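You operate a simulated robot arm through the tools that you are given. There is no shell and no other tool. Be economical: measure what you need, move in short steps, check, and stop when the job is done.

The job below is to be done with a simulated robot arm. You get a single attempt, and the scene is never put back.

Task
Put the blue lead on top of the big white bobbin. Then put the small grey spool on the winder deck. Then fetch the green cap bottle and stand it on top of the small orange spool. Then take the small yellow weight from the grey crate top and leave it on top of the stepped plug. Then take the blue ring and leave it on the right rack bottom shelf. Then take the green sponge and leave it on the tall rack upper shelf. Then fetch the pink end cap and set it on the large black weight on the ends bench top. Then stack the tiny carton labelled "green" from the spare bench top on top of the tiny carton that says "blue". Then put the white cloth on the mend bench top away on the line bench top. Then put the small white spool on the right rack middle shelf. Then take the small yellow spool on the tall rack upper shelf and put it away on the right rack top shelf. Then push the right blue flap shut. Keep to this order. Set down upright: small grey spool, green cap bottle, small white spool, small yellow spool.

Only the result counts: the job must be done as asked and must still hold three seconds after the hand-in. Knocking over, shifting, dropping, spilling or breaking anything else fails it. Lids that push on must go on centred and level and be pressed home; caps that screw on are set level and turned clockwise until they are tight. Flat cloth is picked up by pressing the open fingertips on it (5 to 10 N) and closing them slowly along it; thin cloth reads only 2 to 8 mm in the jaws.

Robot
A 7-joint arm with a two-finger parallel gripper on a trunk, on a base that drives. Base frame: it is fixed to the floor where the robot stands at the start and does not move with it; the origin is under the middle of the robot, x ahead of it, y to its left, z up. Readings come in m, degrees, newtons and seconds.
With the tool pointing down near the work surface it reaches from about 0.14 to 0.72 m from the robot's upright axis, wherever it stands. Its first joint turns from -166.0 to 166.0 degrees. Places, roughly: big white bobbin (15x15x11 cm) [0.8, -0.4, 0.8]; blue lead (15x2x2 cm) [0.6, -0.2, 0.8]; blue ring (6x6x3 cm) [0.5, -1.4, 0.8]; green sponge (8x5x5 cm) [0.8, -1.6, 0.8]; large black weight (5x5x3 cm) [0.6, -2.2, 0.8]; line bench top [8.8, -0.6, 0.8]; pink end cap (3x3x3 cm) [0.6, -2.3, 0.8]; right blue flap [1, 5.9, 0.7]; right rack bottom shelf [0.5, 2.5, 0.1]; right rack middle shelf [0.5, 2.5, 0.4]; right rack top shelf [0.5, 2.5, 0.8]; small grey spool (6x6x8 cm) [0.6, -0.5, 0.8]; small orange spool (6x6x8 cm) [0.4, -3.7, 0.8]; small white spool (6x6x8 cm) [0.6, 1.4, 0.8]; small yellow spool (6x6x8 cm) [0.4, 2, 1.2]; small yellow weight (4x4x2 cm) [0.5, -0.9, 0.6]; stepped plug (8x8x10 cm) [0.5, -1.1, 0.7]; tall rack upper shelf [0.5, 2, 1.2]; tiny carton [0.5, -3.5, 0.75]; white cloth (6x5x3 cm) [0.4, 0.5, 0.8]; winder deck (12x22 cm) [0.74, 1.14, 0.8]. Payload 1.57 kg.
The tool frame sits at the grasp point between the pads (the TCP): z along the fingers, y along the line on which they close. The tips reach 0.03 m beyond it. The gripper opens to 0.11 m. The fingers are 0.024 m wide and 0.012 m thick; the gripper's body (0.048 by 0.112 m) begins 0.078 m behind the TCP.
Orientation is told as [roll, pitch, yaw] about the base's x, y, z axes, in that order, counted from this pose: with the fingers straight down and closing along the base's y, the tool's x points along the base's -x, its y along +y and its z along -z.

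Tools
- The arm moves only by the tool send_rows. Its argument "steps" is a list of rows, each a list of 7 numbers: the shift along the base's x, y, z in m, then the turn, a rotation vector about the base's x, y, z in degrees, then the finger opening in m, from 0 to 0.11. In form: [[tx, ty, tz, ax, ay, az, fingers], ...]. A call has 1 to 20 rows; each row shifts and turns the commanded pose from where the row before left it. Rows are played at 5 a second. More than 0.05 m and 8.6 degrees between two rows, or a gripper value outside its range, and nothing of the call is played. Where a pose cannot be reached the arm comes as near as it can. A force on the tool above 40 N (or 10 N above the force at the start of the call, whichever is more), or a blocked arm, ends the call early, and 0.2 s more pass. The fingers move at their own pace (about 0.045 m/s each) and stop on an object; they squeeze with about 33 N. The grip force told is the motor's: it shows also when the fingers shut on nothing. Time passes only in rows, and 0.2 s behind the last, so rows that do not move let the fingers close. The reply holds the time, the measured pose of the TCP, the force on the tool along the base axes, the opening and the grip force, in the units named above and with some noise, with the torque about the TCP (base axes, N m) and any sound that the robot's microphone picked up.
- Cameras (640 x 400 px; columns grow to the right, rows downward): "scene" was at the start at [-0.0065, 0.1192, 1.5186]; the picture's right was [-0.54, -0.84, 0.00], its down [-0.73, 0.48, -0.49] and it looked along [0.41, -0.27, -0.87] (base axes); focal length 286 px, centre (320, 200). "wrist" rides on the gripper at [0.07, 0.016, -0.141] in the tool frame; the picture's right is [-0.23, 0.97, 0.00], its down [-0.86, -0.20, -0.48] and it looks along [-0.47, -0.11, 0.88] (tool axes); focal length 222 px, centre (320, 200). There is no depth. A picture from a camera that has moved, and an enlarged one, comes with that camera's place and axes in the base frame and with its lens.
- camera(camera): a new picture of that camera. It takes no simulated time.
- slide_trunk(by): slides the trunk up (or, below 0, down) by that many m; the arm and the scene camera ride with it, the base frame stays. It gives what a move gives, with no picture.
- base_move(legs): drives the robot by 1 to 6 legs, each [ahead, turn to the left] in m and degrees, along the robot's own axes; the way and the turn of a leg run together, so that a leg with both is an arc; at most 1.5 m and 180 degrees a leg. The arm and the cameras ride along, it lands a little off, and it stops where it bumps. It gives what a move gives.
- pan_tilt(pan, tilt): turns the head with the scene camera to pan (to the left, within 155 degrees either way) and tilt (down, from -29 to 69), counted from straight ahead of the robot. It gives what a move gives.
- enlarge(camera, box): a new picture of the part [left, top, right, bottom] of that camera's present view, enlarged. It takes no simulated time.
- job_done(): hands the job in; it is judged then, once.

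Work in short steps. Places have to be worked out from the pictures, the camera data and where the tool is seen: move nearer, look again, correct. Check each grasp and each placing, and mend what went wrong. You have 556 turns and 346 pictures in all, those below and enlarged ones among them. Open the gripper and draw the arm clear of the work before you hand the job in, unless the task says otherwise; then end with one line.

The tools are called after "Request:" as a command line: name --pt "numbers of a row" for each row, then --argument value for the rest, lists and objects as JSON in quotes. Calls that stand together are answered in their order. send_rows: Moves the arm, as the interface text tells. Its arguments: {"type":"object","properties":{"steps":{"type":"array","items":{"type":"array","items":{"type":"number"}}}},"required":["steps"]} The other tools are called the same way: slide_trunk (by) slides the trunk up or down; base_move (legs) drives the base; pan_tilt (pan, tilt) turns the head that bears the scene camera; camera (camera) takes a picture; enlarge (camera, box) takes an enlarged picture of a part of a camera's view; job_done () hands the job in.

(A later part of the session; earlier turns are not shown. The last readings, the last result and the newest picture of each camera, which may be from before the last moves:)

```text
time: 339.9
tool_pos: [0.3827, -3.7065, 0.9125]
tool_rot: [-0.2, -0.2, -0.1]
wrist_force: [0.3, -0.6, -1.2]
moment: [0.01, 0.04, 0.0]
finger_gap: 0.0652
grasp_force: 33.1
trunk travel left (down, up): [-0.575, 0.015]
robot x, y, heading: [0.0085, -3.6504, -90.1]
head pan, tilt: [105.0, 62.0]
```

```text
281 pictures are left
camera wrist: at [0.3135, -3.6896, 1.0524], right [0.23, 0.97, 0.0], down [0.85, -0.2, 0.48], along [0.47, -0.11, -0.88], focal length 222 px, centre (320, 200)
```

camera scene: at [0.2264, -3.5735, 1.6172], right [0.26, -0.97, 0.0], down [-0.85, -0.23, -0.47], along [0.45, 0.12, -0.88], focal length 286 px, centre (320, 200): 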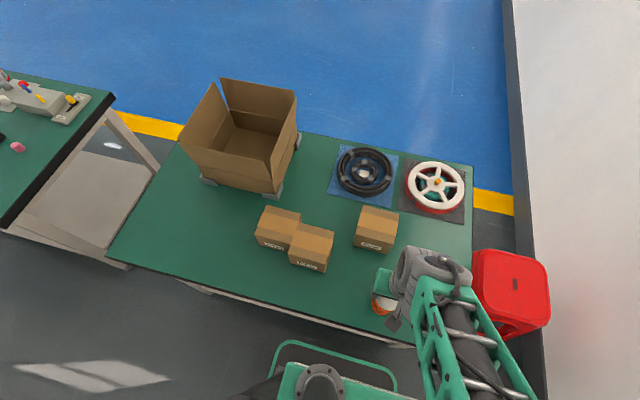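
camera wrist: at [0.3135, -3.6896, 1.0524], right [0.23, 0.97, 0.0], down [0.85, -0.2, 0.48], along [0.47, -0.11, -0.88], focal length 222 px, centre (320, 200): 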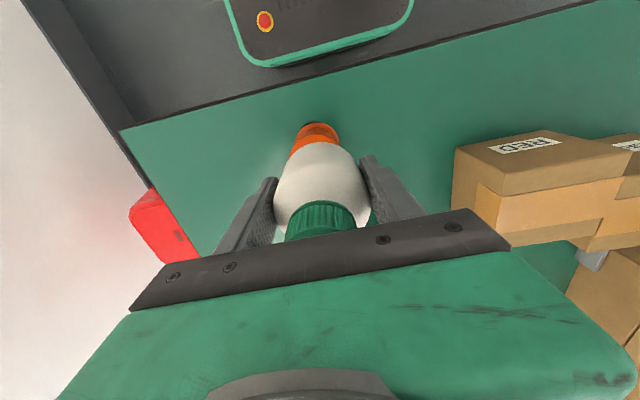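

The alignment looks good within a few millimetres; I shift 2.5 mm in -y and lower slowly to contact.

Request:
send_rows --pt "0.001 -0.0025 -0.01 0 0 0 0.045" --pt "0 0 -0.008 0 0 0 0.045" --pt "0 0 -0.004 0 0 0 0.045" --pt "0 0 -0.003 0 0 0 0.045" --pt "0 0 -0.002 0 0 0 0.045" --pt "0 0 -0.002 0 0 0 0.045"

```text
time: 341.3
tool_pos: [0.3846, -3.708, 0.8828]
tool_rot: [-0.3, -0.2, -0.1]
wrist_force: [-0.3, -0.8, -2.1]
moment: [0.02, -0.03, 0.01]
finger_gap: 0.0654
grasp_force: 32.9
trunk travel left (down, up): [-0.575, 0.015]
robot x, y, heading: [0.0086, -3.6523, -89.9]
head pan, tilt: [105.0, 62.0]
```

Request:
send_rows --pt "0 0 -0.002 0 0 0 0.045" --pt "0 0 -0.002 0 0 0 0.045" --pt "0 0 -0.002 0 0 0 0.045"

```text
time: 342.1
tool_pos: [0.3846, -3.7075, 0.8765]
tool_rot: [-0.2, -0.3, 0.0]
wrist_force: [-0.2, 0.6, -2.6]
moment: [0.04, -0.03, 0.02]
finger_gap: 0.0652
grasp_force: 32.8
trunk travel left (down, up): [-0.575, 0.015]
robot x, y, heading: [0.0122, -3.6506, -90.1]
head pan, tilt: [105.0, 62.0]
```

Not yet in contact; I continue in 2 mm steps.

Request:
send_rows --pt "0 0 -0.002 0 0 0 0.045" --pt "0 0 -0.002 0 0 0 0.045" --pt "0 0 -0.001 0 0 0 0.045"

Request:
camera --camera "wrist"

Request:
enlarge --camera "scene" --box '[350, 250, 430, 330]'

```text
time: 342.9
tool_pos: [0.3837, -3.7067, 0.8721]
tool_rot: [-0.1, -0.3, -0.1]
wrist_force: [-2.9, 0.4, 7.1]
moment: [0.09, 0.14, 0.01]
finger_gap: 0.0655
grasp_force: 33.4
trunk travel left (down, up): [-0.575, 0.015]
robot x, y, heading: [0.0095, -3.6478, -90.2]
head pan, tilt: [105.0, 62.0]
```

```text
280 pictures are left
camera wrist: at [0.3144, -3.6903, 1.0124], right [0.23, 0.97, 0.0], down [0.85, -0.2, 0.48], along [0.47, -0.11, -0.88], focal length 222 px, centre (320, 200)
```

wrist: 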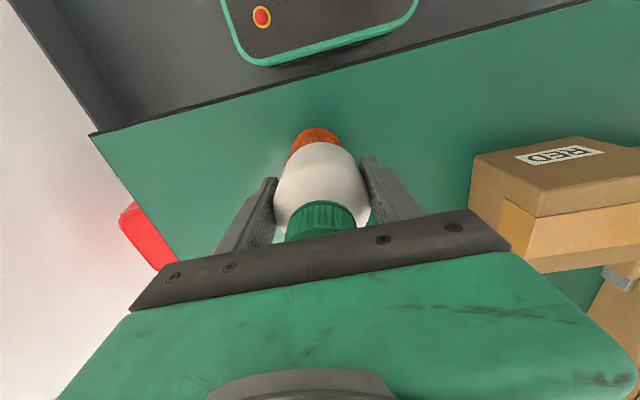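

```text
5.00 times, centred on (390, 290) of scene
camera zoom: at [0.2256, -3.5733, 1.6175], right [0.26, -0.97, 0.0], down [-0.85, -0.23, -0.47], along [0.45, 0.12, -0.88], focal length 1429 px, centre (-30, -250)
```

zoom: 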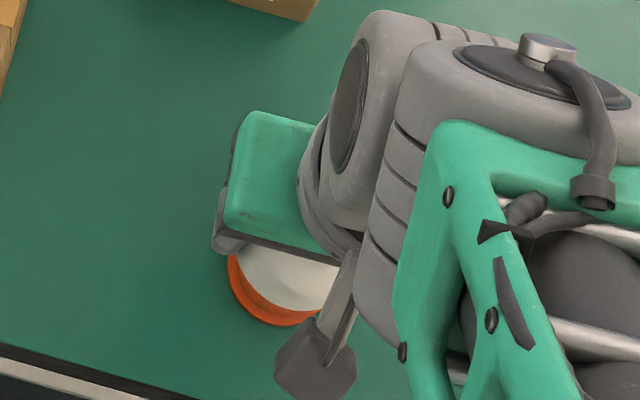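

In contact and centred within a few millimetres. I release slowly and raise the hand.

Request:
send_rows --pt "0 0 -0.0005 0 0 0 0.064" --pt "0 0 0 0 0 0 0.068" --pt "0 0 0 0 0 0 0.075" --pt "0 0 0 0 0 0 0.085" --pt "0 0 0 0 0 0 0.09" --pt "0 0 0.02 0 0 0 0.09" --pt "0 0 0.03 0 0 0 0.09" --pt "0 0 0.045 0 0 0 0.09" --pt "0 0 0.045 0 0 0 0.09" --pt "0 0 0.045 0 0 0 0.09"

Request:
camera --camera "wrist"

Request:
enlarge --camera "scene" --box '[330, 230, 470, 350]'

```text
time: 345.1
tool_pos: [0.3832, -3.7071, 1.0538]
tool_rot: [-0.2, -0.1, -0.2]
wrist_force: [-0.3, 0.3, 0.3]
moment: [-0.01, 0.03, -0.01]
finger_gap: 0.09
grasp_force: 0.1
trunk travel left (down, up): [-0.575, 0.015]
robot x, y, heading: [0.0115, -3.6522, -89.8]
head pan, tilt: [105.0, 62.0]
```

```text
278 pictures are left
camera wrist: at [0.313, -3.6893, 1.1948], right [0.23, 0.97, 0.0], down [0.85, -0.2, 0.48], along [0.47, -0.11, -0.88], focal length 222 px, centre (320, 200)
```

wrist: 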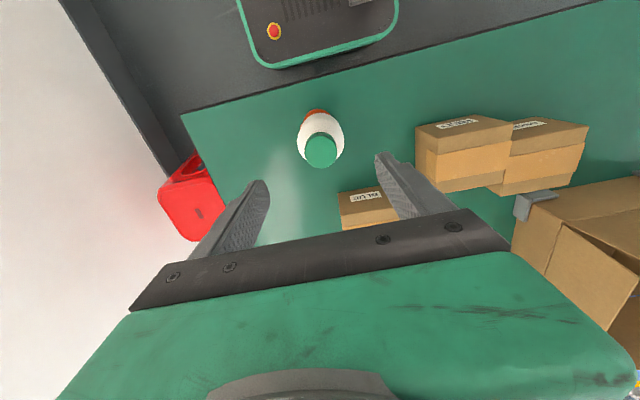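

```text
3.33 times, centred on (400, 290) of scene
camera zoom: at [0.2259, -3.5734, 1.6172], right [0.26, -0.97, 0.0], down [-0.85, -0.23, -0.47], along [0.45, 0.12, -0.88], focal length 952 px, centre (53, -100)
```

zoom: 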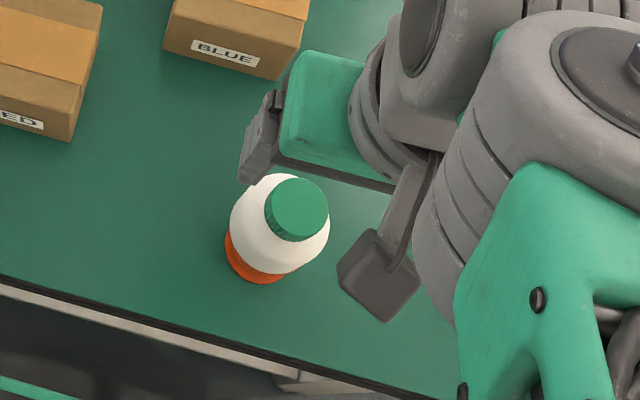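

The bottle stands on the orange spool. Next the yellow weight: I reverse to y≈-0.95.

Request:
base_move --legs '[[-1.4, 0], [-1.25, 0]]'

Request:
pan_tilt --pan 95 --tilt 58

Request:
camera --camera "scene"

Request:
camera --camera "wrist"

```text
time: 358.0
tool_pos: [0.3644, -1.0555, 1.0536]
tool_rot: [-0.2, -0.2, 0.2]
wrist_force: [-0.6, 0.1, 0.4]
moment: [-0.01, 0.0, 0.0]
finger_gap: 0.09
grasp_force: 0.0
trunk travel left (down, up): [-0.575, 0.015]
robot x, y, heading: [-0.0123, -1.0015, -89.5]
head pan, tilt: [105.0, 62.0]
```

```text
time: 358.7
tool_pos: [0.3626, -1.0561, 1.0545]
tool_rot: [-0.2, -0.2, 0.2]
wrist_force: [-0.3, 1.0, -0.3]
moment: [0.0, -0.02, 0.02]
finger_gap: 0.0902
grasp_force: 0.0
trunk travel left (down, up): [-0.575, 0.015]
robot x, y, heading: [-0.0073, -1.0062, -89.6]
head pan, tilt: [95.0, 58.0]
```

```text
276 pictures are left
camera scene: at [0.2118, -0.9343, 1.6218], right [0.09, -1.0, 0.0], down [-0.84, -0.08, -0.53], along [0.53, 0.05, -0.85], focal length 286 px, centre (320, 200)
```

scene: 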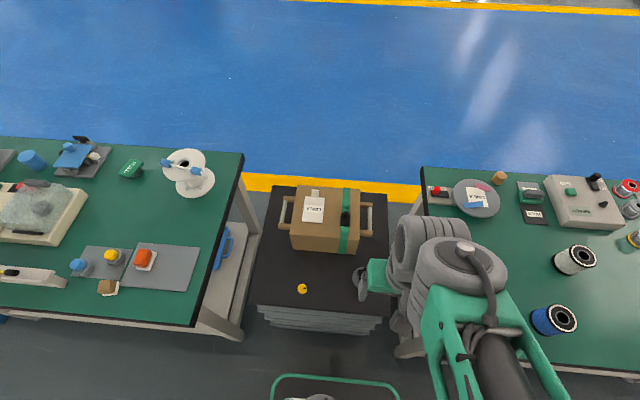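

```text
275 pictures are left
camera wrist: at [0.2932, -1.0391, 1.1945], right [0.22, 0.97, 0.0], down [0.85, -0.19, 0.48], along [0.47, -0.11, -0.88], focal length 222 px, centre (320, 200)
```

wrist: 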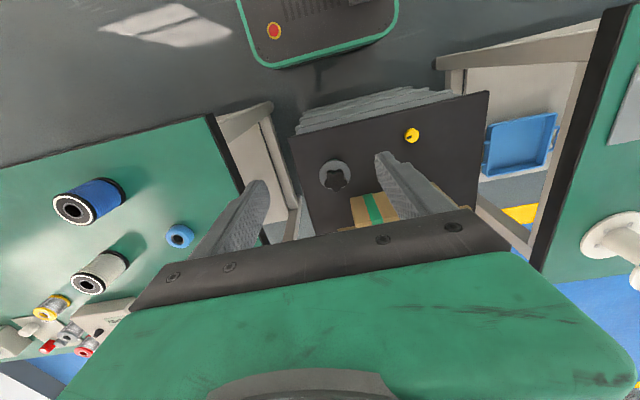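

The weight is near (0.475,-0.842) and the plug near (0.50,-1.05). I take a closer look at both.

Request:
enlarge --camera "wrist" --box '[290, 100, 450, 220]'

```text
3.33 times, centred on (370, 160) of wrist
camera zoom: at [0.2932, -1.0391, 1.1945], right [0.22, 0.97, 0.0], down [0.85, -0.19, 0.48], along [0.47, -0.11, -0.88], focal length 740 px, centre (153, 333)
```

zoom: 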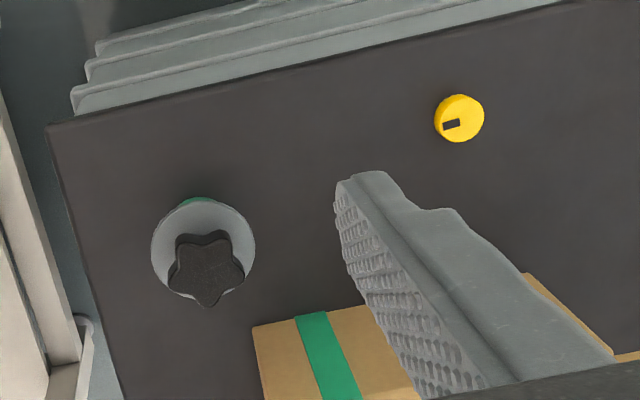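

The weight is about 4 cm wide and the plug is topped by a star knob. I lower the trunk 0.2 m and move above the weight.

Request:
slide_trunk --by -0.2

Request:
send_rows --pt "0.022 0.042 0 0 0 0 0.07" --pt "0.022 0.042 0 0 0 0 0.07" --pt "0.022 0.042 0 0 0 0 0.07" --pt "0.022 0.042 0 0 0 0 0.07" --pt "0.022 0.045 0 0 0 0 0.07" --pt "0 0 -0.04 0 0 0 0.07" --pt "0 0 -0.04 0 0 0 0.07"

Request:
camera --camera "wrist"

Request:
camera --camera "scene"

```text
time: 360.9
tool_pos: [0.3627, -1.0565, 0.8553]
tool_rot: [-0.2, -0.2, 0.2]
wrist_force: [-0.3, 0.3, 1.1]
moment: [0.0, -0.02, 0.02]
finger_gap: 0.09
grasp_force: 0.1
trunk travel left (down, up): [-0.375, 0.215]
robot x, y, heading: [-0.0095, -1.0015, -89.4]
head pan, tilt: [95.0, 58.0]
```

```text
time: 362.2
tool_pos: [0.5099, -0.9116, 0.8649]
tool_rot: [1.2, -3.2, -7.9]
wrist_force: [-0.4, -0.3, -0.6]
moment: [-0.05, -0.04, -0.01]
finger_gap: 0.0699
grasp_force: 0.0
trunk travel left (down, up): [-0.375, 0.215]
robot x, y, heading: [-0.0086, -1.0015, -89.6]
head pan, tilt: [95.0, 58.0]
stopped in row 6: the arm was blocked; the commanded pose is now the measured one
```

```text
273 pictures are left
camera wrist: at [0.435, -0.8866, 1.001], right [0.36, 0.93, 0.03], down [0.79, -0.32, 0.52], along [0.5, -0.16, -0.85], focal length 222 px, centre (320, 200)
```

wrist: 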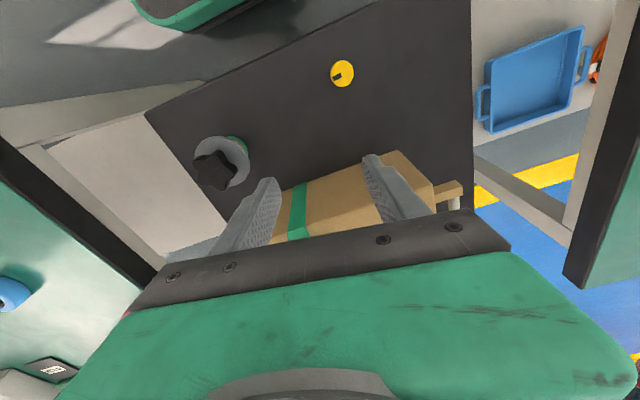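

```text
272 pictures are left
camera scene: at [0.2114, -0.9345, 1.422], right [0.09, -1.0, 0.0], down [-0.84, -0.08, -0.53], along [0.53, 0.05, -0.85], focal length 286 px, centre (320, 200)
```

scene: 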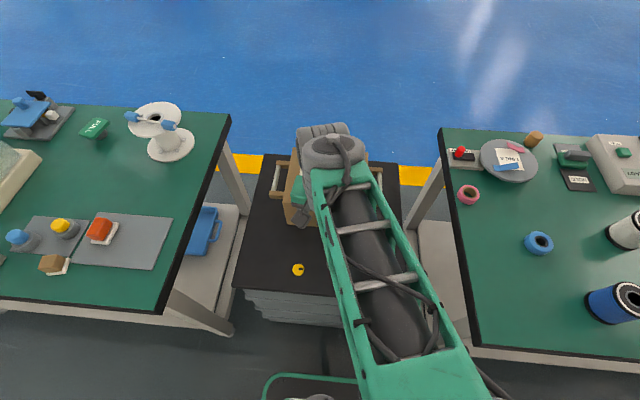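

The arm was blocked by something other than the tool. I look at where the elbow is before moving on.

Request:
pan_tilt --pan 70 --tilt 69

Request:
camera --camera "scene"

```text
time: 363.1
tool_pos: [0.5098, -0.9106, 0.8639]
tool_rot: [1.2, -3.2, -7.9]
wrist_force: [0.4, -0.5, 0.1]
moment: [-0.01, 0.02, -0.01]
finger_gap: 0.0699
grasp_force: 0.1
trunk travel left (down, up): [-0.375, 0.215]
robot x, y, heading: [-0.0068, -1.0024, -89.4]
head pan, tilt: [70.0, 68.8]
```

```text
271 pictures are left
camera scene: at [0.1959, -0.9597, 1.4101], right [-0.34, -0.94, 0.0], down [-0.88, 0.31, -0.36], along [0.34, -0.12, -0.93], focal length 286 px, centre (320, 200)
```

scene: 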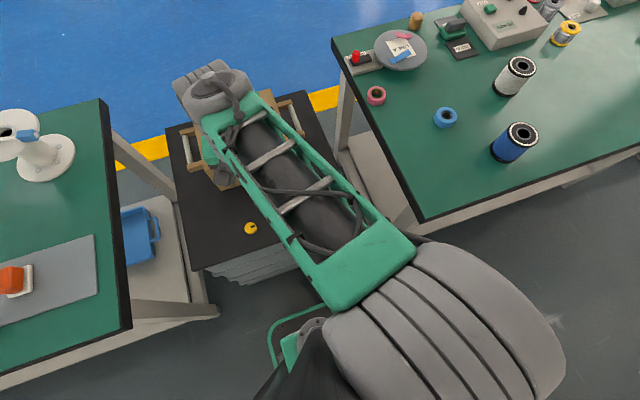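

Joint 1 was stopped by the camera mast on my left side, so the arm cannot swing further back than straight left. I raise the tool, swing it back forward, and reposition the base further towards +y.

Request:
send_rows --pt "0 -0.01 0.03 -1.2 3.2 0 0.07" --pt "-0.02 -0.02 0.03 0 0 4 0.07" --pt "-0.02 -0.03 0.03 0 0 4 0.07" --pt "-0.03 -0.03 0 0 0 0 0.07" --pt "-0.03 -0.03 0 0 0 0 0.07"

```text
time: 364.3
tool_pos: [0.4104, -1.0338, 0.952]
tool_rot: [-0.3, -0.2, 0.2]
wrist_force: [0.9, 0.4, -0.4]
moment: [-0.03, -0.04, 0.01]
finger_gap: 0.07
grasp_force: 0.0
trunk travel left (down, up): [-0.375, 0.215]
robot x, y, heading: [-0.0117, -1.0019, -89.6]
head pan, tilt: [70.0, 68.8]
```

Request:
base_move --legs '[[-0.27, 0]]'

Request:
send_rows --pt "0.022 -0.02 0 0 0 0 0.07" --pt "0.022 -0.02 -0.02 0 0 0 0.07" --pt "0.022 -0.02 -0.03 0 0 0 0.07"

Request:
camera --camera "wrist"

```text
time: 366.2
tool_pos: [0.4079, -0.765, 0.9545]
tool_rot: [-0.5, -0.2, 0.0]
wrist_force: [-0.2, -0.1, 0.0]
moment: [0.0, -0.01, 0.0]
finger_gap: 0.0698
grasp_force: 0.1
trunk travel left (down, up): [-0.375, 0.215]
robot x, y, heading: [-0.01, -0.7337, -89.8]
head pan, tilt: [70.0, 68.8]
```

```text
time: 367.0
tool_pos: [0.4744, -0.8272, 0.9054]
tool_rot: [-0.4, -0.2, 0.0]
wrist_force: [0.4, 0.7, 0.4]
moment: [0.02, -0.02, 0.01]
finger_gap: 0.0701
grasp_force: 0.1
trunk travel left (down, up): [-0.375, 0.215]
robot x, y, heading: [-0.0129, -0.7363, -89.7]
head pan, tilt: [70.0, 68.8]
```

```text
270 pictures are left
camera wrist: at [0.4045, -0.8081, 1.0453], right [0.23, 0.97, -0.01], down [0.85, -0.2, 0.48], along [0.47, -0.12, -0.88], focal length 222 px, centre (320, 200)
```

wrist: 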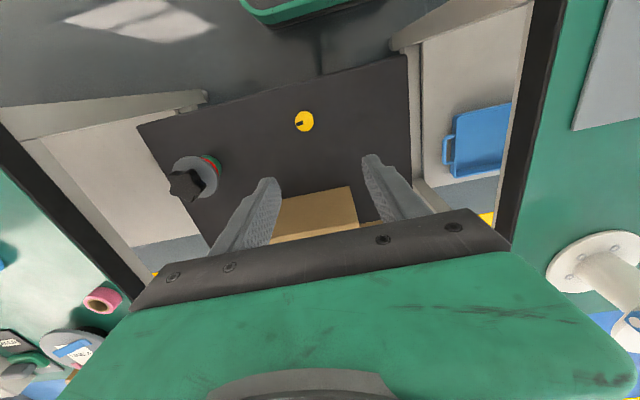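

Request:
send_rows --pt "-0.006 -0.025 -0.04 0 0 0 0.07" --pt "0 0 -0.04 0 0 0 0.07" --pt "0 0 -0.04 0 0 0 0.07" --pt "0 0 -0.04 0 0 0 0.07"

Request:
camera --camera "wrist"

```text
time: 368.0
tool_pos: [0.467, -0.8494, 0.7453]
tool_rot: [-0.4, -0.3, -0.1]
wrist_force: [-0.4, 0.9, 0.8]
moment: [0.02, 0.01, 0.01]
finger_gap: 0.0698
grasp_force: 0.1
trunk travel left (down, up): [-0.375, 0.215]
robot x, y, heading: [-0.0125, -0.7342, -89.6]
head pan, tilt: [70.0, 68.8]
```

```text
269 pictures are left
camera wrist: at [0.397, -0.832, 0.8847], right [0.23, 0.97, -0.01], down [0.85, -0.2, 0.48], along [0.47, -0.12, -0.88], focal length 222 px, centre (320, 200)
```

wrist: 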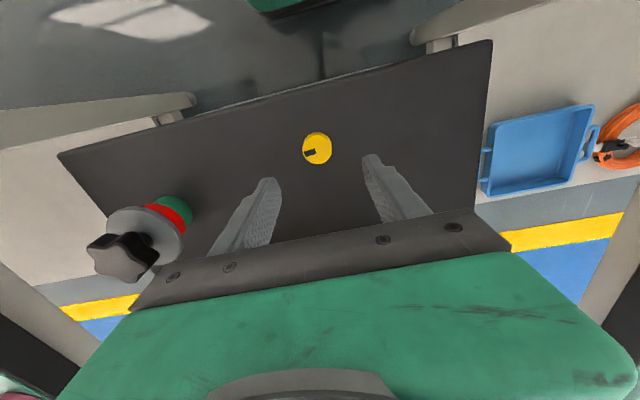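

Request:
send_rows --pt "0.003 -0.005 -0.04 0 0 0 0.07" --pt "0 0 -0.04 0 0 0 0.07" --pt "0 0 -0.015 0 0 0 0.07" --pt "0 0 -0.006 0 0 0 0.07" --pt "0 0 -0.004 0 0 0 0.07"

Request:
camera --camera "wrist"

```text
time: 368.6
tool_pos: [0.4723, -0.8543, 0.6707]
tool_rot: [-0.2, -0.1, 0.1]
wrist_force: [-5.5, -0.3, 8.3]
moment: [0.36, 0.26, 0.25]
finger_gap: 0.0697
grasp_force: 0.1
trunk travel left (down, up): [-0.375, 0.215]
robot x, y, heading: [-0.0083, -0.7321, -89.6]
head pan, tilt: [70.0, 68.8]
stopped in row 3: the force on the tool passed its limit at 88 N (the readings are from after the stop); the commanded pose is now the measured one
```

```text
268 pictures are left
camera wrist: at [0.4016, -0.8374, 0.8104], right [0.22, 0.97, -0.01], down [0.85, -0.19, 0.48], along [0.47, -0.11, -0.88], focal length 222 px, centre (320, 200)
```

wrist: 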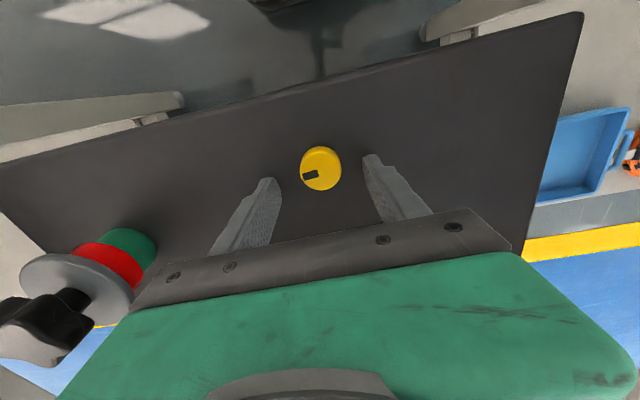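

The crate top is at z≈0.64. The weight is at about (0.459,-0.85), so I lift 3 mm, shift and close.

Request:
send_rows --pt "0 0 0.004 0 0 0 0.07" --pt "-0.012 0.003 0 0 0 0 0.07" --pt "0 0 0 0 0 0 0.07"

Request:
camera --camera "wrist"

```text
time: 369.4
tool_pos: [0.46, -0.851, 0.6732]
tool_rot: [-0.4, 0.0, 0.1]
wrist_force: [1.1, 0.6, 0.2]
moment: [-0.01, 0.02, 0.02]
finger_gap: 0.0703
grasp_force: 0.0
trunk travel left (down, up): [-0.375, 0.215]
robot x, y, heading: [-0.0091, -0.737, -89.8]
head pan, tilt: [70.0, 68.8]
```

```text
267 pictures are left
camera wrist: at [0.3904, -0.8343, 0.8132], right [0.22, 0.97, -0.01], down [0.85, -0.19, 0.48], along [0.47, -0.11, -0.88], focal length 222 px, centre (320, 200)
```

wrist: 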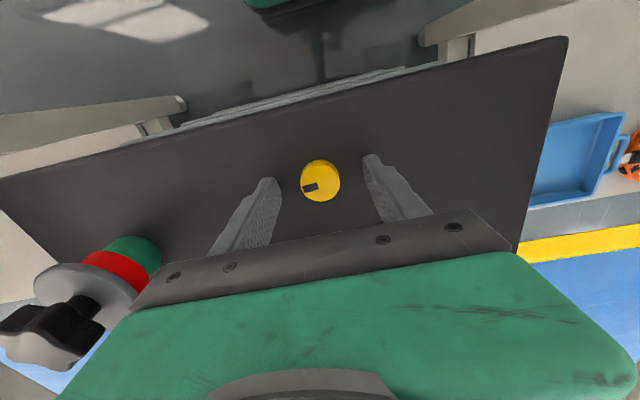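

Centred. I close on the weight.

Request:
send_rows --pt "0 0 -0.001 0 0 0 0.055" --pt "0 0 0 0 0 0 0.04" --pt "0 0 0 0 0 0 0.03" --pt "0 0 0 0 0 0 0.02" --pt "0 0 0 0 0 0 0.02"

```text
time: 370.6
tool_pos: [0.4602, -0.8512, 0.6724]
tool_rot: [-0.4, -0.1, 0.0]
wrist_force: [0.1, -0.6, -0.7]
moment: [0.01, 0.01, 0.0]
finger_gap: 0.0307
grasp_force: 32.3
trunk travel left (down, up): [-0.375, 0.215]
robot x, y, heading: [-0.0093, -0.7307, -90.0]
head pan, tilt: [70.0, 68.8]
```

Gripped (31 mm). I lift and go above the plug.

Request:
send_rows --pt "0 0 0.03 0 0 0 0.02" --pt "0 0 0.04 0 0 0 0.02" --pt "0 0 0.04 0 0 0 0.02" --pt "0 0 0.04 0 0 0 0.02" --pt "0 0 0.03 0 0 0 0.02" --pt "0.005 -0.04 0 0 0 0 0.02" --pt "0.005 -0.04 0 0 0 0 0.02" --pt "0.005 -0.04 0 0 0 0 0.02" --pt "0.005 -0.04 0 0 0 0 0.02"

Request:
camera --camera "wrist"

Request:
pan_tilt --pan 60 --tilt 55

Request:
camera --camera "scene"

```text
time: 372.6
tool_pos: [0.4797, -1.0112, 0.853]
tool_rot: [-0.2, -0.1, 0.1]
wrist_force: [-0.6, -0.4, -1.0]
moment: [0.0, 0.0, 0.0]
finger_gap: 0.0306
grasp_force: 33.1
trunk travel left (down, up): [-0.375, 0.215]
robot x, y, heading: [-0.0099, -0.7322, -89.7]
head pan, tilt: [70.0, 68.8]
```

```text
266 pictures are left
camera wrist: at [0.4097, -0.9941, 0.9924], right [0.22, 0.97, -0.01], down [0.85, -0.19, 0.48], along [0.47, -0.11, -0.88], focal length 222 px, centre (320, 200)
```

wrist: 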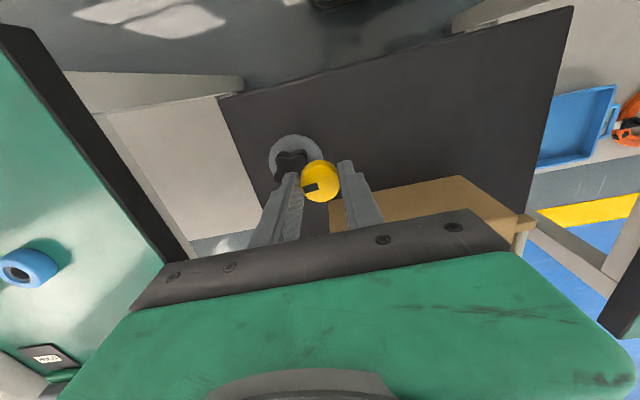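

```text
time: 373.4
tool_pos: [0.4795, -1.0106, 0.8521]
tool_rot: [-0.4, -0.1, 0.1]
wrist_force: [0.9, 0.6, -1.6]
moment: [0.02, 0.0, -0.02]
finger_gap: 0.0305
grasp_force: 32.8
trunk travel left (down, up): [-0.375, 0.215]
robot x, y, heading: [-0.0156, -0.7294, -89.9]
head pan, tilt: [60.0, 55.0]
```

```text
265 pictures are left
camera scene: at [0.2044, -0.7081, 1.4255], right [-0.5, -0.87, 0.0], down [-0.71, 0.41, -0.57], along [0.5, -0.28, -0.82], focal length 286 px, centre (320, 200)
```

scene: 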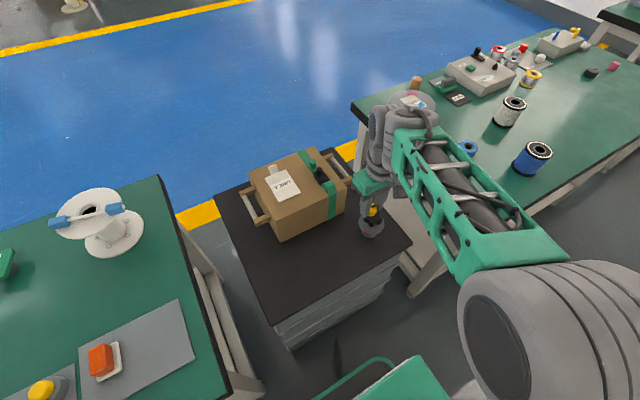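

The knob centre is about (0.494,-1.048). I align and lower to just above it.

Request:
send_rows --pt "0.014 -0.037 0 0 0 0 0.02" --pt "0 0 -0.03 0 0 0 0.02" --pt "0 0 -0.02 0 0 0 0.02"

Request:
camera --camera "wrist"

Request:
enlarge --camera "scene" --box '[330, 160, 430, 250]'

```text
time: 374.2
tool_pos: [0.4955, -1.0481, 0.8015]
tool_rot: [-0.3, -0.1, 0.1]
wrist_force: [1.0, 0.6, -0.6]
moment: [-0.03, -0.04, -0.01]
finger_gap: 0.0304
grasp_force: 32.6
trunk travel left (down, up): [-0.375, 0.215]
robot x, y, heading: [-0.0117, -0.7346, -89.6]
head pan, tilt: [60.0, 55.0]
```

```text
264 pictures are left
camera wrist: at [0.4246, -1.031, 0.942], right [0.22, 0.97, -0.01], down [0.85, -0.19, 0.48], along [0.47, -0.11, -0.88], focal length 222 px, centre (320, 200)
```

wrist: 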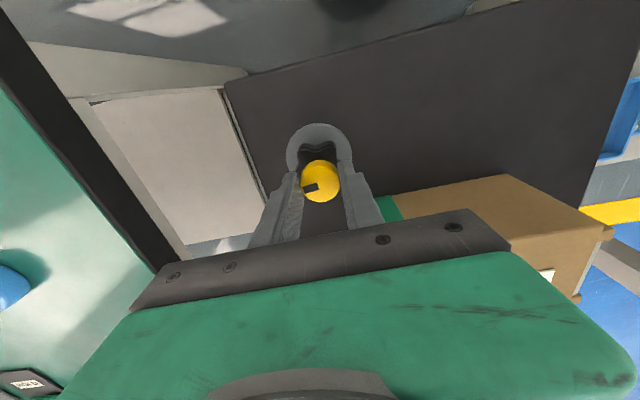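

```text
4.44 times, centred on (380, 205) of scene
camera zoom: at [0.2045, -0.7081, 1.4255], right [-0.5, -0.87, 0.0], down [-0.71, 0.41, -0.57], along [0.5, -0.28, -0.82], focal length 1270 px, centre (53, 178)
```

zoom: 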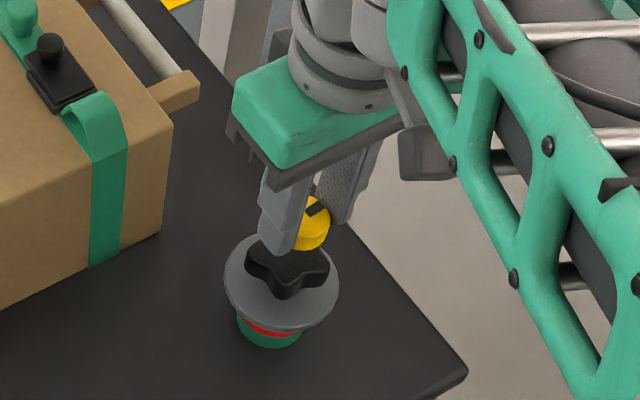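

Request:
send_rows --pt "-0.004 0.004 -0.012 0 0 0 0.02" --pt "0 0 -0.008 0 0 0 0.02" --pt "0 0 -0.003 0 0 0 0.02" --pt "0 0 -0.002 0 0 0 0.02"

Request:
enlarge --camera "scene" --box '[330, 160, 430, 250]'

Request:
camera --camera "wrist"

```text
time: 375.2
tool_pos: [0.4894, -1.0447, 0.7757]
tool_rot: [-0.3, -0.1, 0.1]
wrist_force: [-0.3, -1.3, -1.3]
moment: [0.02, 0.0, -0.01]
finger_gap: 0.0302
grasp_force: 32.7
trunk travel left (down, up): [-0.375, 0.215]
robot x, y, heading: [-0.0126, -0.7303, -89.7]
head pan, tilt: [60.0, 55.0]
```

```text
4.44 times, centred on (380, 205) of scene
camera zoom: at [0.2044, -0.7081, 1.4255], right [-0.5, -0.87, 0.0], down [-0.71, 0.41, -0.57], along [0.5, -0.28, -0.82], focal length 1270 px, centre (53, 178)
```

zoom: 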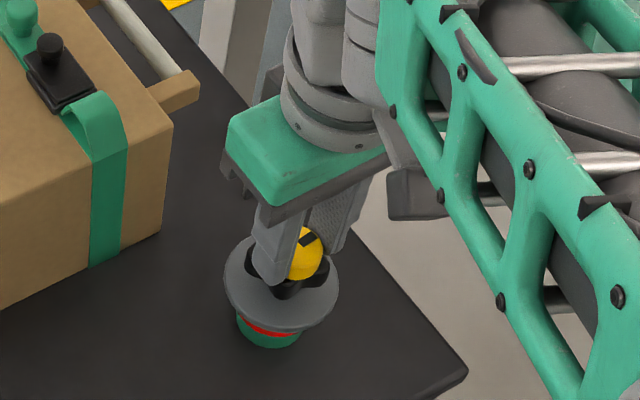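

```text
261 pictures are left
camera wrist: at [0.42, -1.0276, 0.9168], right [0.23, 0.97, -0.01], down [0.85, -0.19, 0.48], along [0.47, -0.11, -0.88], focal length 222 px, centre (320, 200)
```

wrist: 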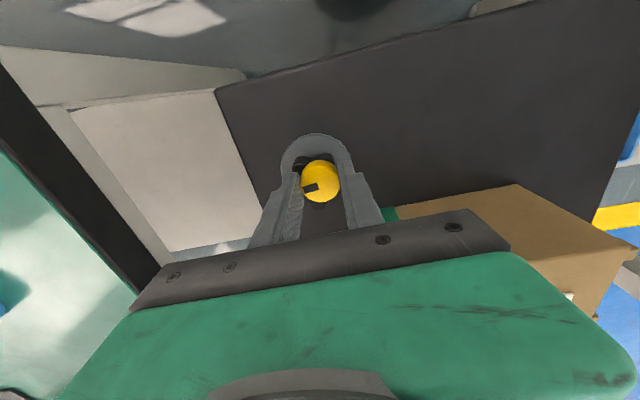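

Request:
send_rows --pt "0.003 -0.002 -0.002 0 0 0 0.02" --pt "0 0 -0.002 0 0 0 0.02" --pt "0 0 -0.002 0 0 0 0.02"

```text
time: 376.0
tool_pos: [0.4936, -1.0462, 0.7713]
tool_rot: [-0.4, -0.1, 0.1]
wrist_force: [-0.4, -0.5, -0.7]
moment: [-0.02, 0.0, 0.01]
finger_gap: 0.0306
grasp_force: 32.8
trunk travel left (down, up): [-0.375, 0.215]
robot x, y, heading: [-0.013, -0.7357, -89.8]
head pan, tilt: [60.0, 55.0]
```

Request:
send_rows --pt "0 0 -0.002 0 0 0 0.02" --pt "0 0 -0.002 0 0 0 0.02" --pt "0 0 -0.002 0 0 0 0.02"

Request:
enlarge --camera "scene" --box '[330, 160, 430, 250]'

```text
time: 376.8
tool_pos: [0.4932, -1.0451, 0.7684]
tool_rot: [-0.5, -0.3, 0.0]
wrist_force: [-5.6, -0.5, 16.7]
moment: [0.19, 0.3, 0.06]
finger_gap: 0.0305
grasp_force: 32.9
trunk travel left (down, up): [-0.375, 0.215]
robot x, y, heading: [-0.0137, -0.7327, -89.9]
head pan, tilt: [60.0, 55.0]
```

```text
4.44 times, centred on (380, 205) of scene
camera zoom: at [0.2028, -0.7074, 1.4261], right [-0.5, -0.87, 0.0], down [-0.71, 0.41, -0.57], along [0.5, -0.28, -0.82], focal length 1270 px, centre (53, 178)
```

zoom: 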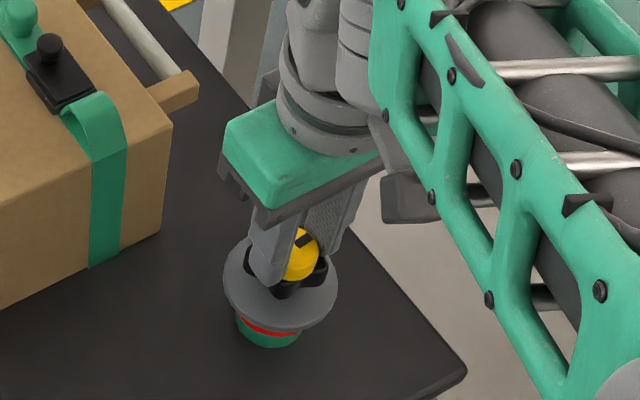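

Contact. I unload slightly, release and lift.

Request:
send_rows --pt "0 0 0.002 0 0 0 0.029" --pt "0 0 0 0 0 0 0.034" --pt "0 0 0 0 0 0 0.045" --pt "0 0 0 0 0 0 0.055" --pt "0 0 0.02 0 0 0 0.055" --pt "0 0 0.04 0 0 0 0.055" --pt "0 0 0.04 0 0 0 0.055" --pt "0 0 0.04 0 0 0 0.055" --pt "0 0 0.04 0 0 0 0.055"

Request:
enlarge --camera "scene" --box '[330, 160, 430, 250]'

Request:
camera --camera "wrist"

```text
time: 378.8
tool_pos: [0.4936, -1.0473, 0.9476]
tool_rot: [-0.3, -0.1, 0.0]
wrist_force: [-0.4, 0.0, -0.1]
moment: [-0.01, 0.0, -0.03]
finger_gap: 0.055
grasp_force: 0.1
trunk travel left (down, up): [-0.375, 0.215]
robot x, y, heading: [-0.0131, -0.7344, -89.7]
head pan, tilt: [60.0, 55.0]
```

```text
4.44 times, centred on (380, 205) of scene
camera zoom: at [0.2044, -0.7081, 1.4255], right [-0.5, -0.87, 0.0], down [-0.71, 0.41, -0.57], along [0.5, -0.28, -0.82], focal length 1270 px, centre (53, 178)
```

zoom: 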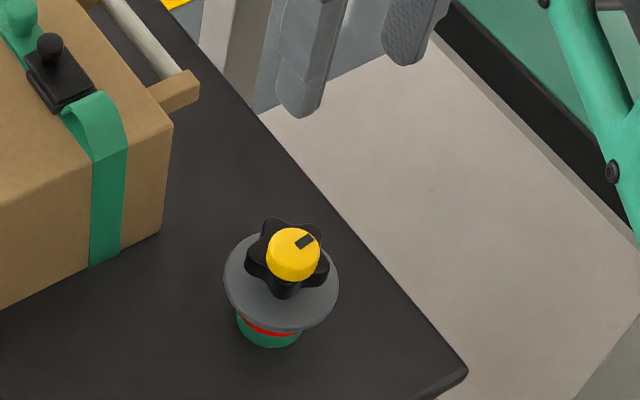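

```text
258 pictures are left
camera wrist: at [0.423, -1.0299, 1.0871], right [0.22, 0.97, -0.01], down [0.85, -0.19, 0.48], along [0.47, -0.11, -0.88], focal length 222 px, centre (320, 200)
```

wrist: 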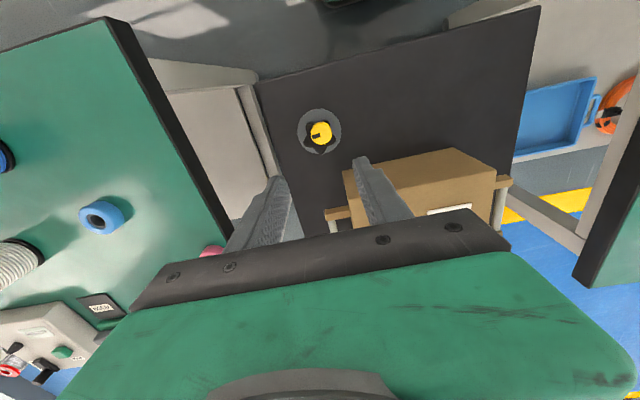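

The weight sits on the knob. Next the blue ring near (0.54,-1.42): I raise the trunk a bit and drive 0.5 m forward.

Request:
slide_trunk --by 0.12

Request:
base_move --legs '[[0.5, 0]]'

Request:
send_rows --pt "0.01 0.03 0 0 0 0 0.09" --pt "0.01 0.03 0 0 0 0 0.09" --pt "0.01 0.03 0 0 0 0 0.09" --pt "0.01 0.03 0 0 0 0 0.09"

Request:
camera --camera "wrist"

```text
time: 380.3
tool_pos: [0.4934, -1.0471, 1.0659]
tool_rot: [-0.2, -0.1, 0.2]
wrist_force: [0.2, 1.0, 0.2]
moment: [0.01, 0.0, 0.01]
finger_gap: 0.0549
grasp_force: 0.1
trunk travel left (down, up): [-0.495, 0.095]
robot x, y, heading: [-0.0109, -0.7304, -89.8]
head pan, tilt: [60.0, 55.0]
```

```text
time: 383.3
tool_pos: [0.494, -1.5593, 1.0663]
tool_rot: [-0.3, -0.1, -0.2]
wrist_force: [0.3, 0.1, -0.3]
moment: [0.01, -0.01, -0.02]
finger_gap: 0.055
grasp_force: 0.1
trunk travel left (down, up): [-0.495, 0.095]
robot x, y, heading: [-0.0099, -1.2419, -89.8]
head pan, tilt: [60.0, 55.0]
```

```text
time: 384.3
tool_pos: [0.5337, -1.4375, 1.0684]
tool_rot: [-0.4, -0.1, -0.3]
wrist_force: [0.0, 0.1, 0.1]
moment: [0.01, -0.01, 0.0]
finger_gap: 0.0898
grasp_force: 0.0
trunk travel left (down, up): [-0.495, 0.095]
robot x, y, heading: [-0.0083, -1.2424, -90.0]
head pan, tilt: [60.0, 55.0]
```

```text
257 pictures are left
camera wrist: at [0.4637, -1.4203, 1.2087], right [0.23, 0.97, -0.01], down [0.85, -0.2, 0.48], along [0.47, -0.12, -0.88], focal length 222 px, centre (320, 200)
```

wrist: 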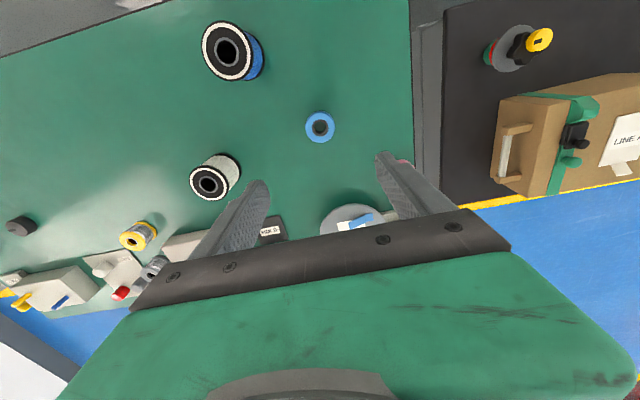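

The ring is at (0.542,-1.443). Because the bottom rack shelf must be entered from the front, I will grip the ring with the hand tilted 45° about the closing axis; I tilt now above the ring.

Request:
send_rows --pt "-0.005 -0.001 -0.01 0 -7.5 0 0.09" --pt "-0.005 -0.001 -0.02 0 -7.5 0 0.09" --pt "-0.002 -0.001 -0.02 0 -7.5 0 0.09" --pt "0 -0.001 -0.02 0 -7.5 0 0.09" --pt "0 -0.001 -0.02 0 -7.5 0 0.09" --pt "0 0 -0.02 0 -7.5 0 0.09"

Request:
camera --camera "wrist"

Request:
pan_tilt --pan 75 --tilt 50

Request:
camera --camera "scene"

```text
time: 385.7
tool_pos: [0.5209, -1.4439, 0.9573]
tool_rot: [-0.1, -45.2, -0.3]
wrist_force: [-0.4, 0.4, 0.3]
moment: [0.01, -0.01, -0.02]
finger_gap: 0.0902
grasp_force: 0.2
trunk travel left (down, up): [-0.495, 0.095]
robot x, y, heading: [-0.009, -1.2434, -90.0]
head pan, tilt: [60.0, 55.0]
```

```text
256 pictures are left
camera wrist: at [0.3718, -1.426, 1.006], right [0.17, 0.97, 0.16], down [0.26, -0.2, 0.94], along [0.95, -0.12, -0.29], focal length 222 px, centre (320, 200)
```

wrist: 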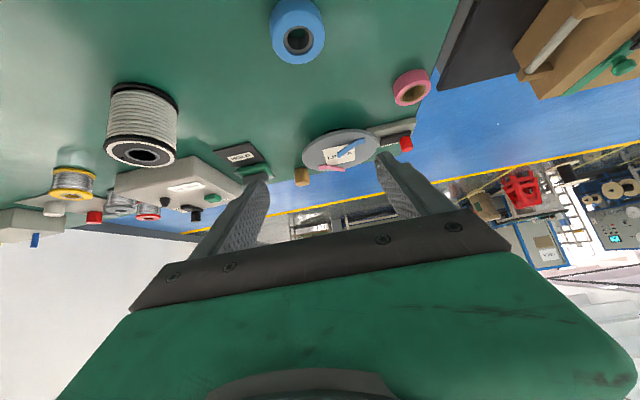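

```text
time: 386.5
tool_pos: [0.5209, -1.4434, 0.9571]
tool_rot: [-0.2, -45.1, -0.3]
wrist_force: [0.2, -0.1, -0.6]
moment: [0.0, 0.02, -0.02]
finger_gap: 0.0899
grasp_force: 0.1
trunk travel left (down, up): [-0.495, 0.095]
robot x, y, heading: [-0.0085, -1.2441, -90.1]
head pan, tilt: [75.0, 50.0]
```

```text
255 pictures are left
camera scene: at [0.2175, -1.2024, 1.552], right [-0.26, -0.97, 0.0], down [-0.74, 0.2, -0.64], along [0.62, -0.17, -0.77], focal length 286 px, centre (320, 200)
```

scene: 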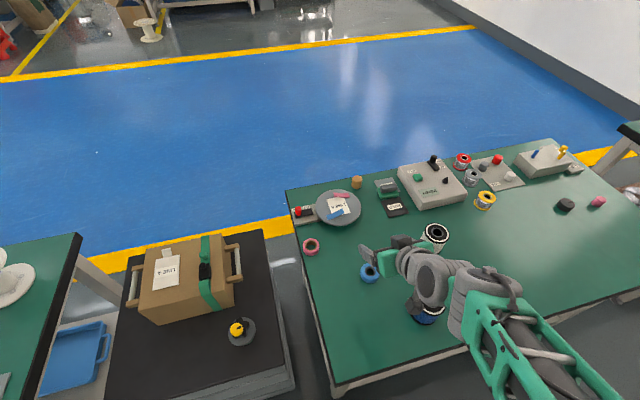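

A reel stands close behind, so I yaw the tilted hand by -25° to come in from the clear side, then lower partway.

Request:
send_rows --pt "0.002 0.002 0 0 0 -8.4 0.09" --pt "0.002 0.002 0 0 0 -8.4 0.09" --pt "0.002 0.002 0 0 0 -8.2 0.09" --pt "0 0 -0.04 0 0 0 0.09" --pt "0 0 -0.04 0 0 0 0.09"

Request:
camera --camera "wrist"

Request:
enlarge --camera "scene" --box '[320, 200, 480, 320]'

```text
time: 387.7
tool_pos: [0.5273, -1.4382, 0.8783]
tool_rot: [-0.1, -45.3, -25.3]
wrist_force: [-0.3, -0.4, -0.6]
moment: [-0.01, 0.02, 0.02]
finger_gap: 0.09
grasp_force: 0.0
trunk travel left (down, up): [-0.495, 0.095]
robot x, y, heading: [-0.007, -1.2413, -89.9]
head pan, tilt: [75.0, 50.0]
```

```text
254 pictures are left
camera wrist: at [0.399, -1.3593, 0.927], right [0.56, 0.81, 0.16], down [0.15, -0.29, 0.94], along [0.81, -0.51, -0.29], focal length 222 px, centre (320, 200)
```

wrist: 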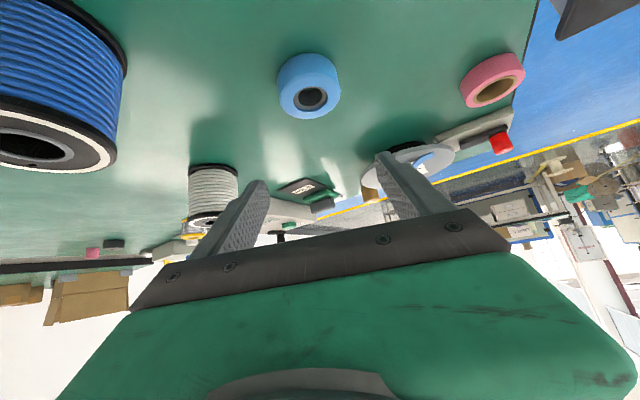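

```text
3.33 times, centred on (400, 260) of scene
camera zoom: at [0.2179, -1.2025, 1.5521], right [-0.26, -0.97, 0.0], down [-0.74, 0.2, -0.64], along [0.62, -0.17, -0.77], focal length 952 px, centre (53, 0)
```

zoom: 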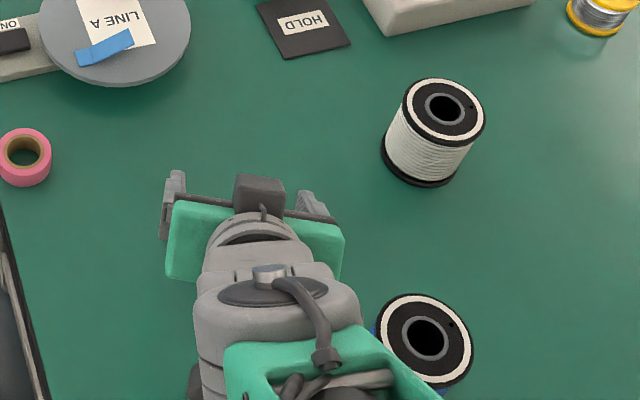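

Request:
send_rows --pt "-0.003 0.003 -0.03 0 0 0 0.09" --pt "0 0 -0.03 0 0 0 0.09" --pt "0 0 -0.015 0 0 0 0.09"

Request:
camera --camera "wrist"

Request:
enlarge --camera "scene" --box '[320, 200, 480, 320]'

```text
time: 388.5
tool_pos: [0.5239, -1.4374, 0.8032]
tool_rot: [-0.2, -45.1, -25.3]
wrist_force: [-1.2, 0.2, -0.4]
moment: [0.0, 0.01, 0.0]
finger_gap: 0.0898
grasp_force: 0.1
trunk travel left (down, up): [-0.495, 0.095]
robot x, y, heading: [-0.0105, -1.2413, -90.0]
head pan, tilt: [75.0, 50.0]
```

```text
252 pictures are left
camera wrist: at [0.3961, -1.3577, 0.8518], right [0.56, 0.81, 0.16], down [0.15, -0.29, 0.94], along [0.81, -0.51, -0.29], focal length 222 px, centre (320, 200)
```

wrist: 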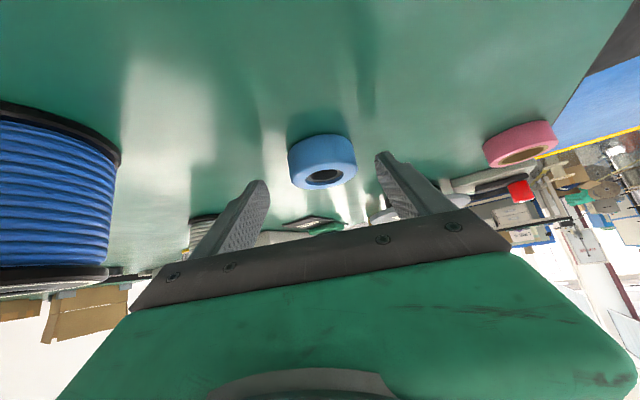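

```text
3.33 times, centred on (400, 260) of scene
camera zoom: at [0.2178, -1.2023, 1.552], right [-0.26, -0.97, 0.0], down [-0.74, 0.2, -0.64], along [0.62, -0.17, -0.77], focal length 952 px, centre (53, 0)
```

zoom: 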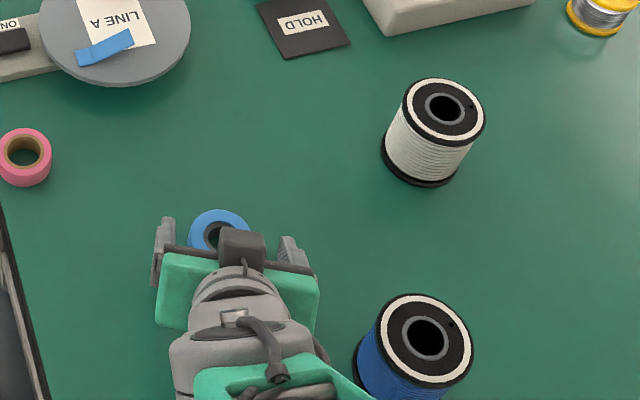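

The ring is centred between the fingers; I go down 11 mm and 8 mm forward, then close.

Request:
send_rows --pt "0.004 -0.001 -0.006 0 0 0 0.09" --pt "0.004 -0.001 -0.004 0 0 0 0.09" --pt "0 0 0 0 0 0 0.075" --pt "0 0 0 0 0 0 0.06" --pt "0 0 0 0 0 0 0.045" --pt "0 0 0 0 0 0 0.04" --pt "0 0 0 0 0 0 0.04"

Request:
camera --camera "wrist"

```text
time: 390.1
tool_pos: [0.5313, -1.437, 0.7916]
tool_rot: [-0.2, -45.1, -25.4]
wrist_force: [0.6, -0.1, 0.2]
moment: [0.03, -0.03, 0.01]
finger_gap: 0.0545
grasp_force: 33.0
trunk travel left (down, up): [-0.495, 0.095]
robot x, y, heading: [-0.011, -1.2459, -90.1]
head pan, tilt: [75.0, 50.0]
```

```text
250 pictures are left
camera wrist: at [0.404, -1.3586, 0.8413], right [0.56, 0.81, 0.16], down [0.15, -0.29, 0.94], along [0.81, -0.51, -0.29], focal length 222 px, centre (320, 200)
```

wrist: 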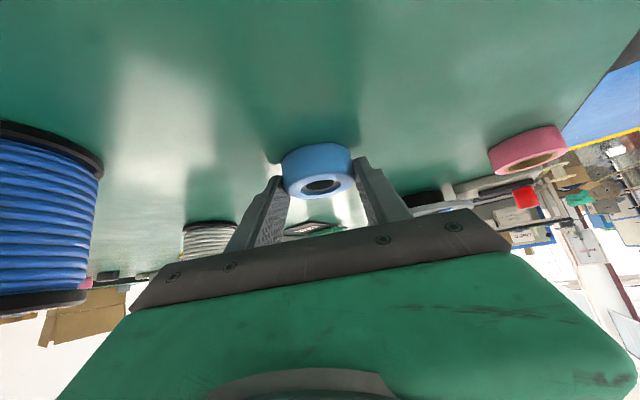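

Gripped. I lift well clear of the reels.

Request:
send_rows --pt "0 0 0.02 0 0 0 0.04" --pt "0 0 0.045 0 0 0 0.04" --pt "0 0 0.045 0 0 0 0.04" --pt "0 0 0.045 0 0 0 0.04" --pt "0 0 0.045 0 0 0 0.04" --pt "0 0 0.045 0 0 0 0.04" --pt "-0.0376 0.0136 0.02 0 0 0 0.04" --pt "-0.0376 0.0136 0.0 0 0 0 0.04"

Request:
camera --camera "wrist"

```text
time: 391.9
tool_pos: [0.4557, -1.4088, 1.0551]
tool_rot: [-0.3, -45.3, -25.2]
wrist_force: [0.0, 0.4, -0.5]
moment: [0.0, 0.02, -0.04]
finger_gap: 0.0544
grasp_force: 32.6
trunk travel left (down, up): [-0.495, 0.095]
robot x, y, heading: [-0.0092, -1.2428, -89.6]
head pan, tilt: [75.0, 50.0]
```

```text
249 pictures are left
camera wrist: at [0.328, -1.3302, 1.1046], right [0.56, 0.81, 0.16], down [0.15, -0.29, 0.94], along [0.81, -0.51, -0.29], focal length 222 px, centre (320, 200)
```

wrist: 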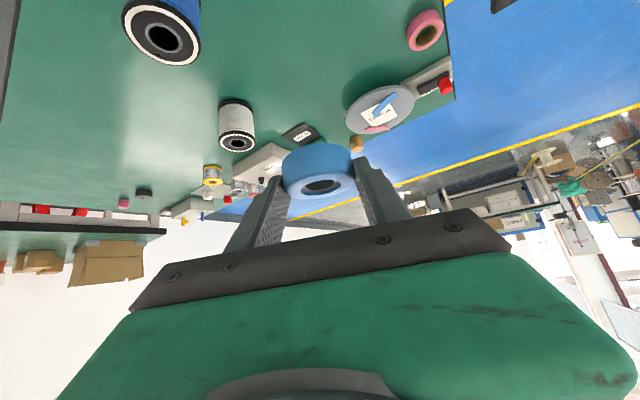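

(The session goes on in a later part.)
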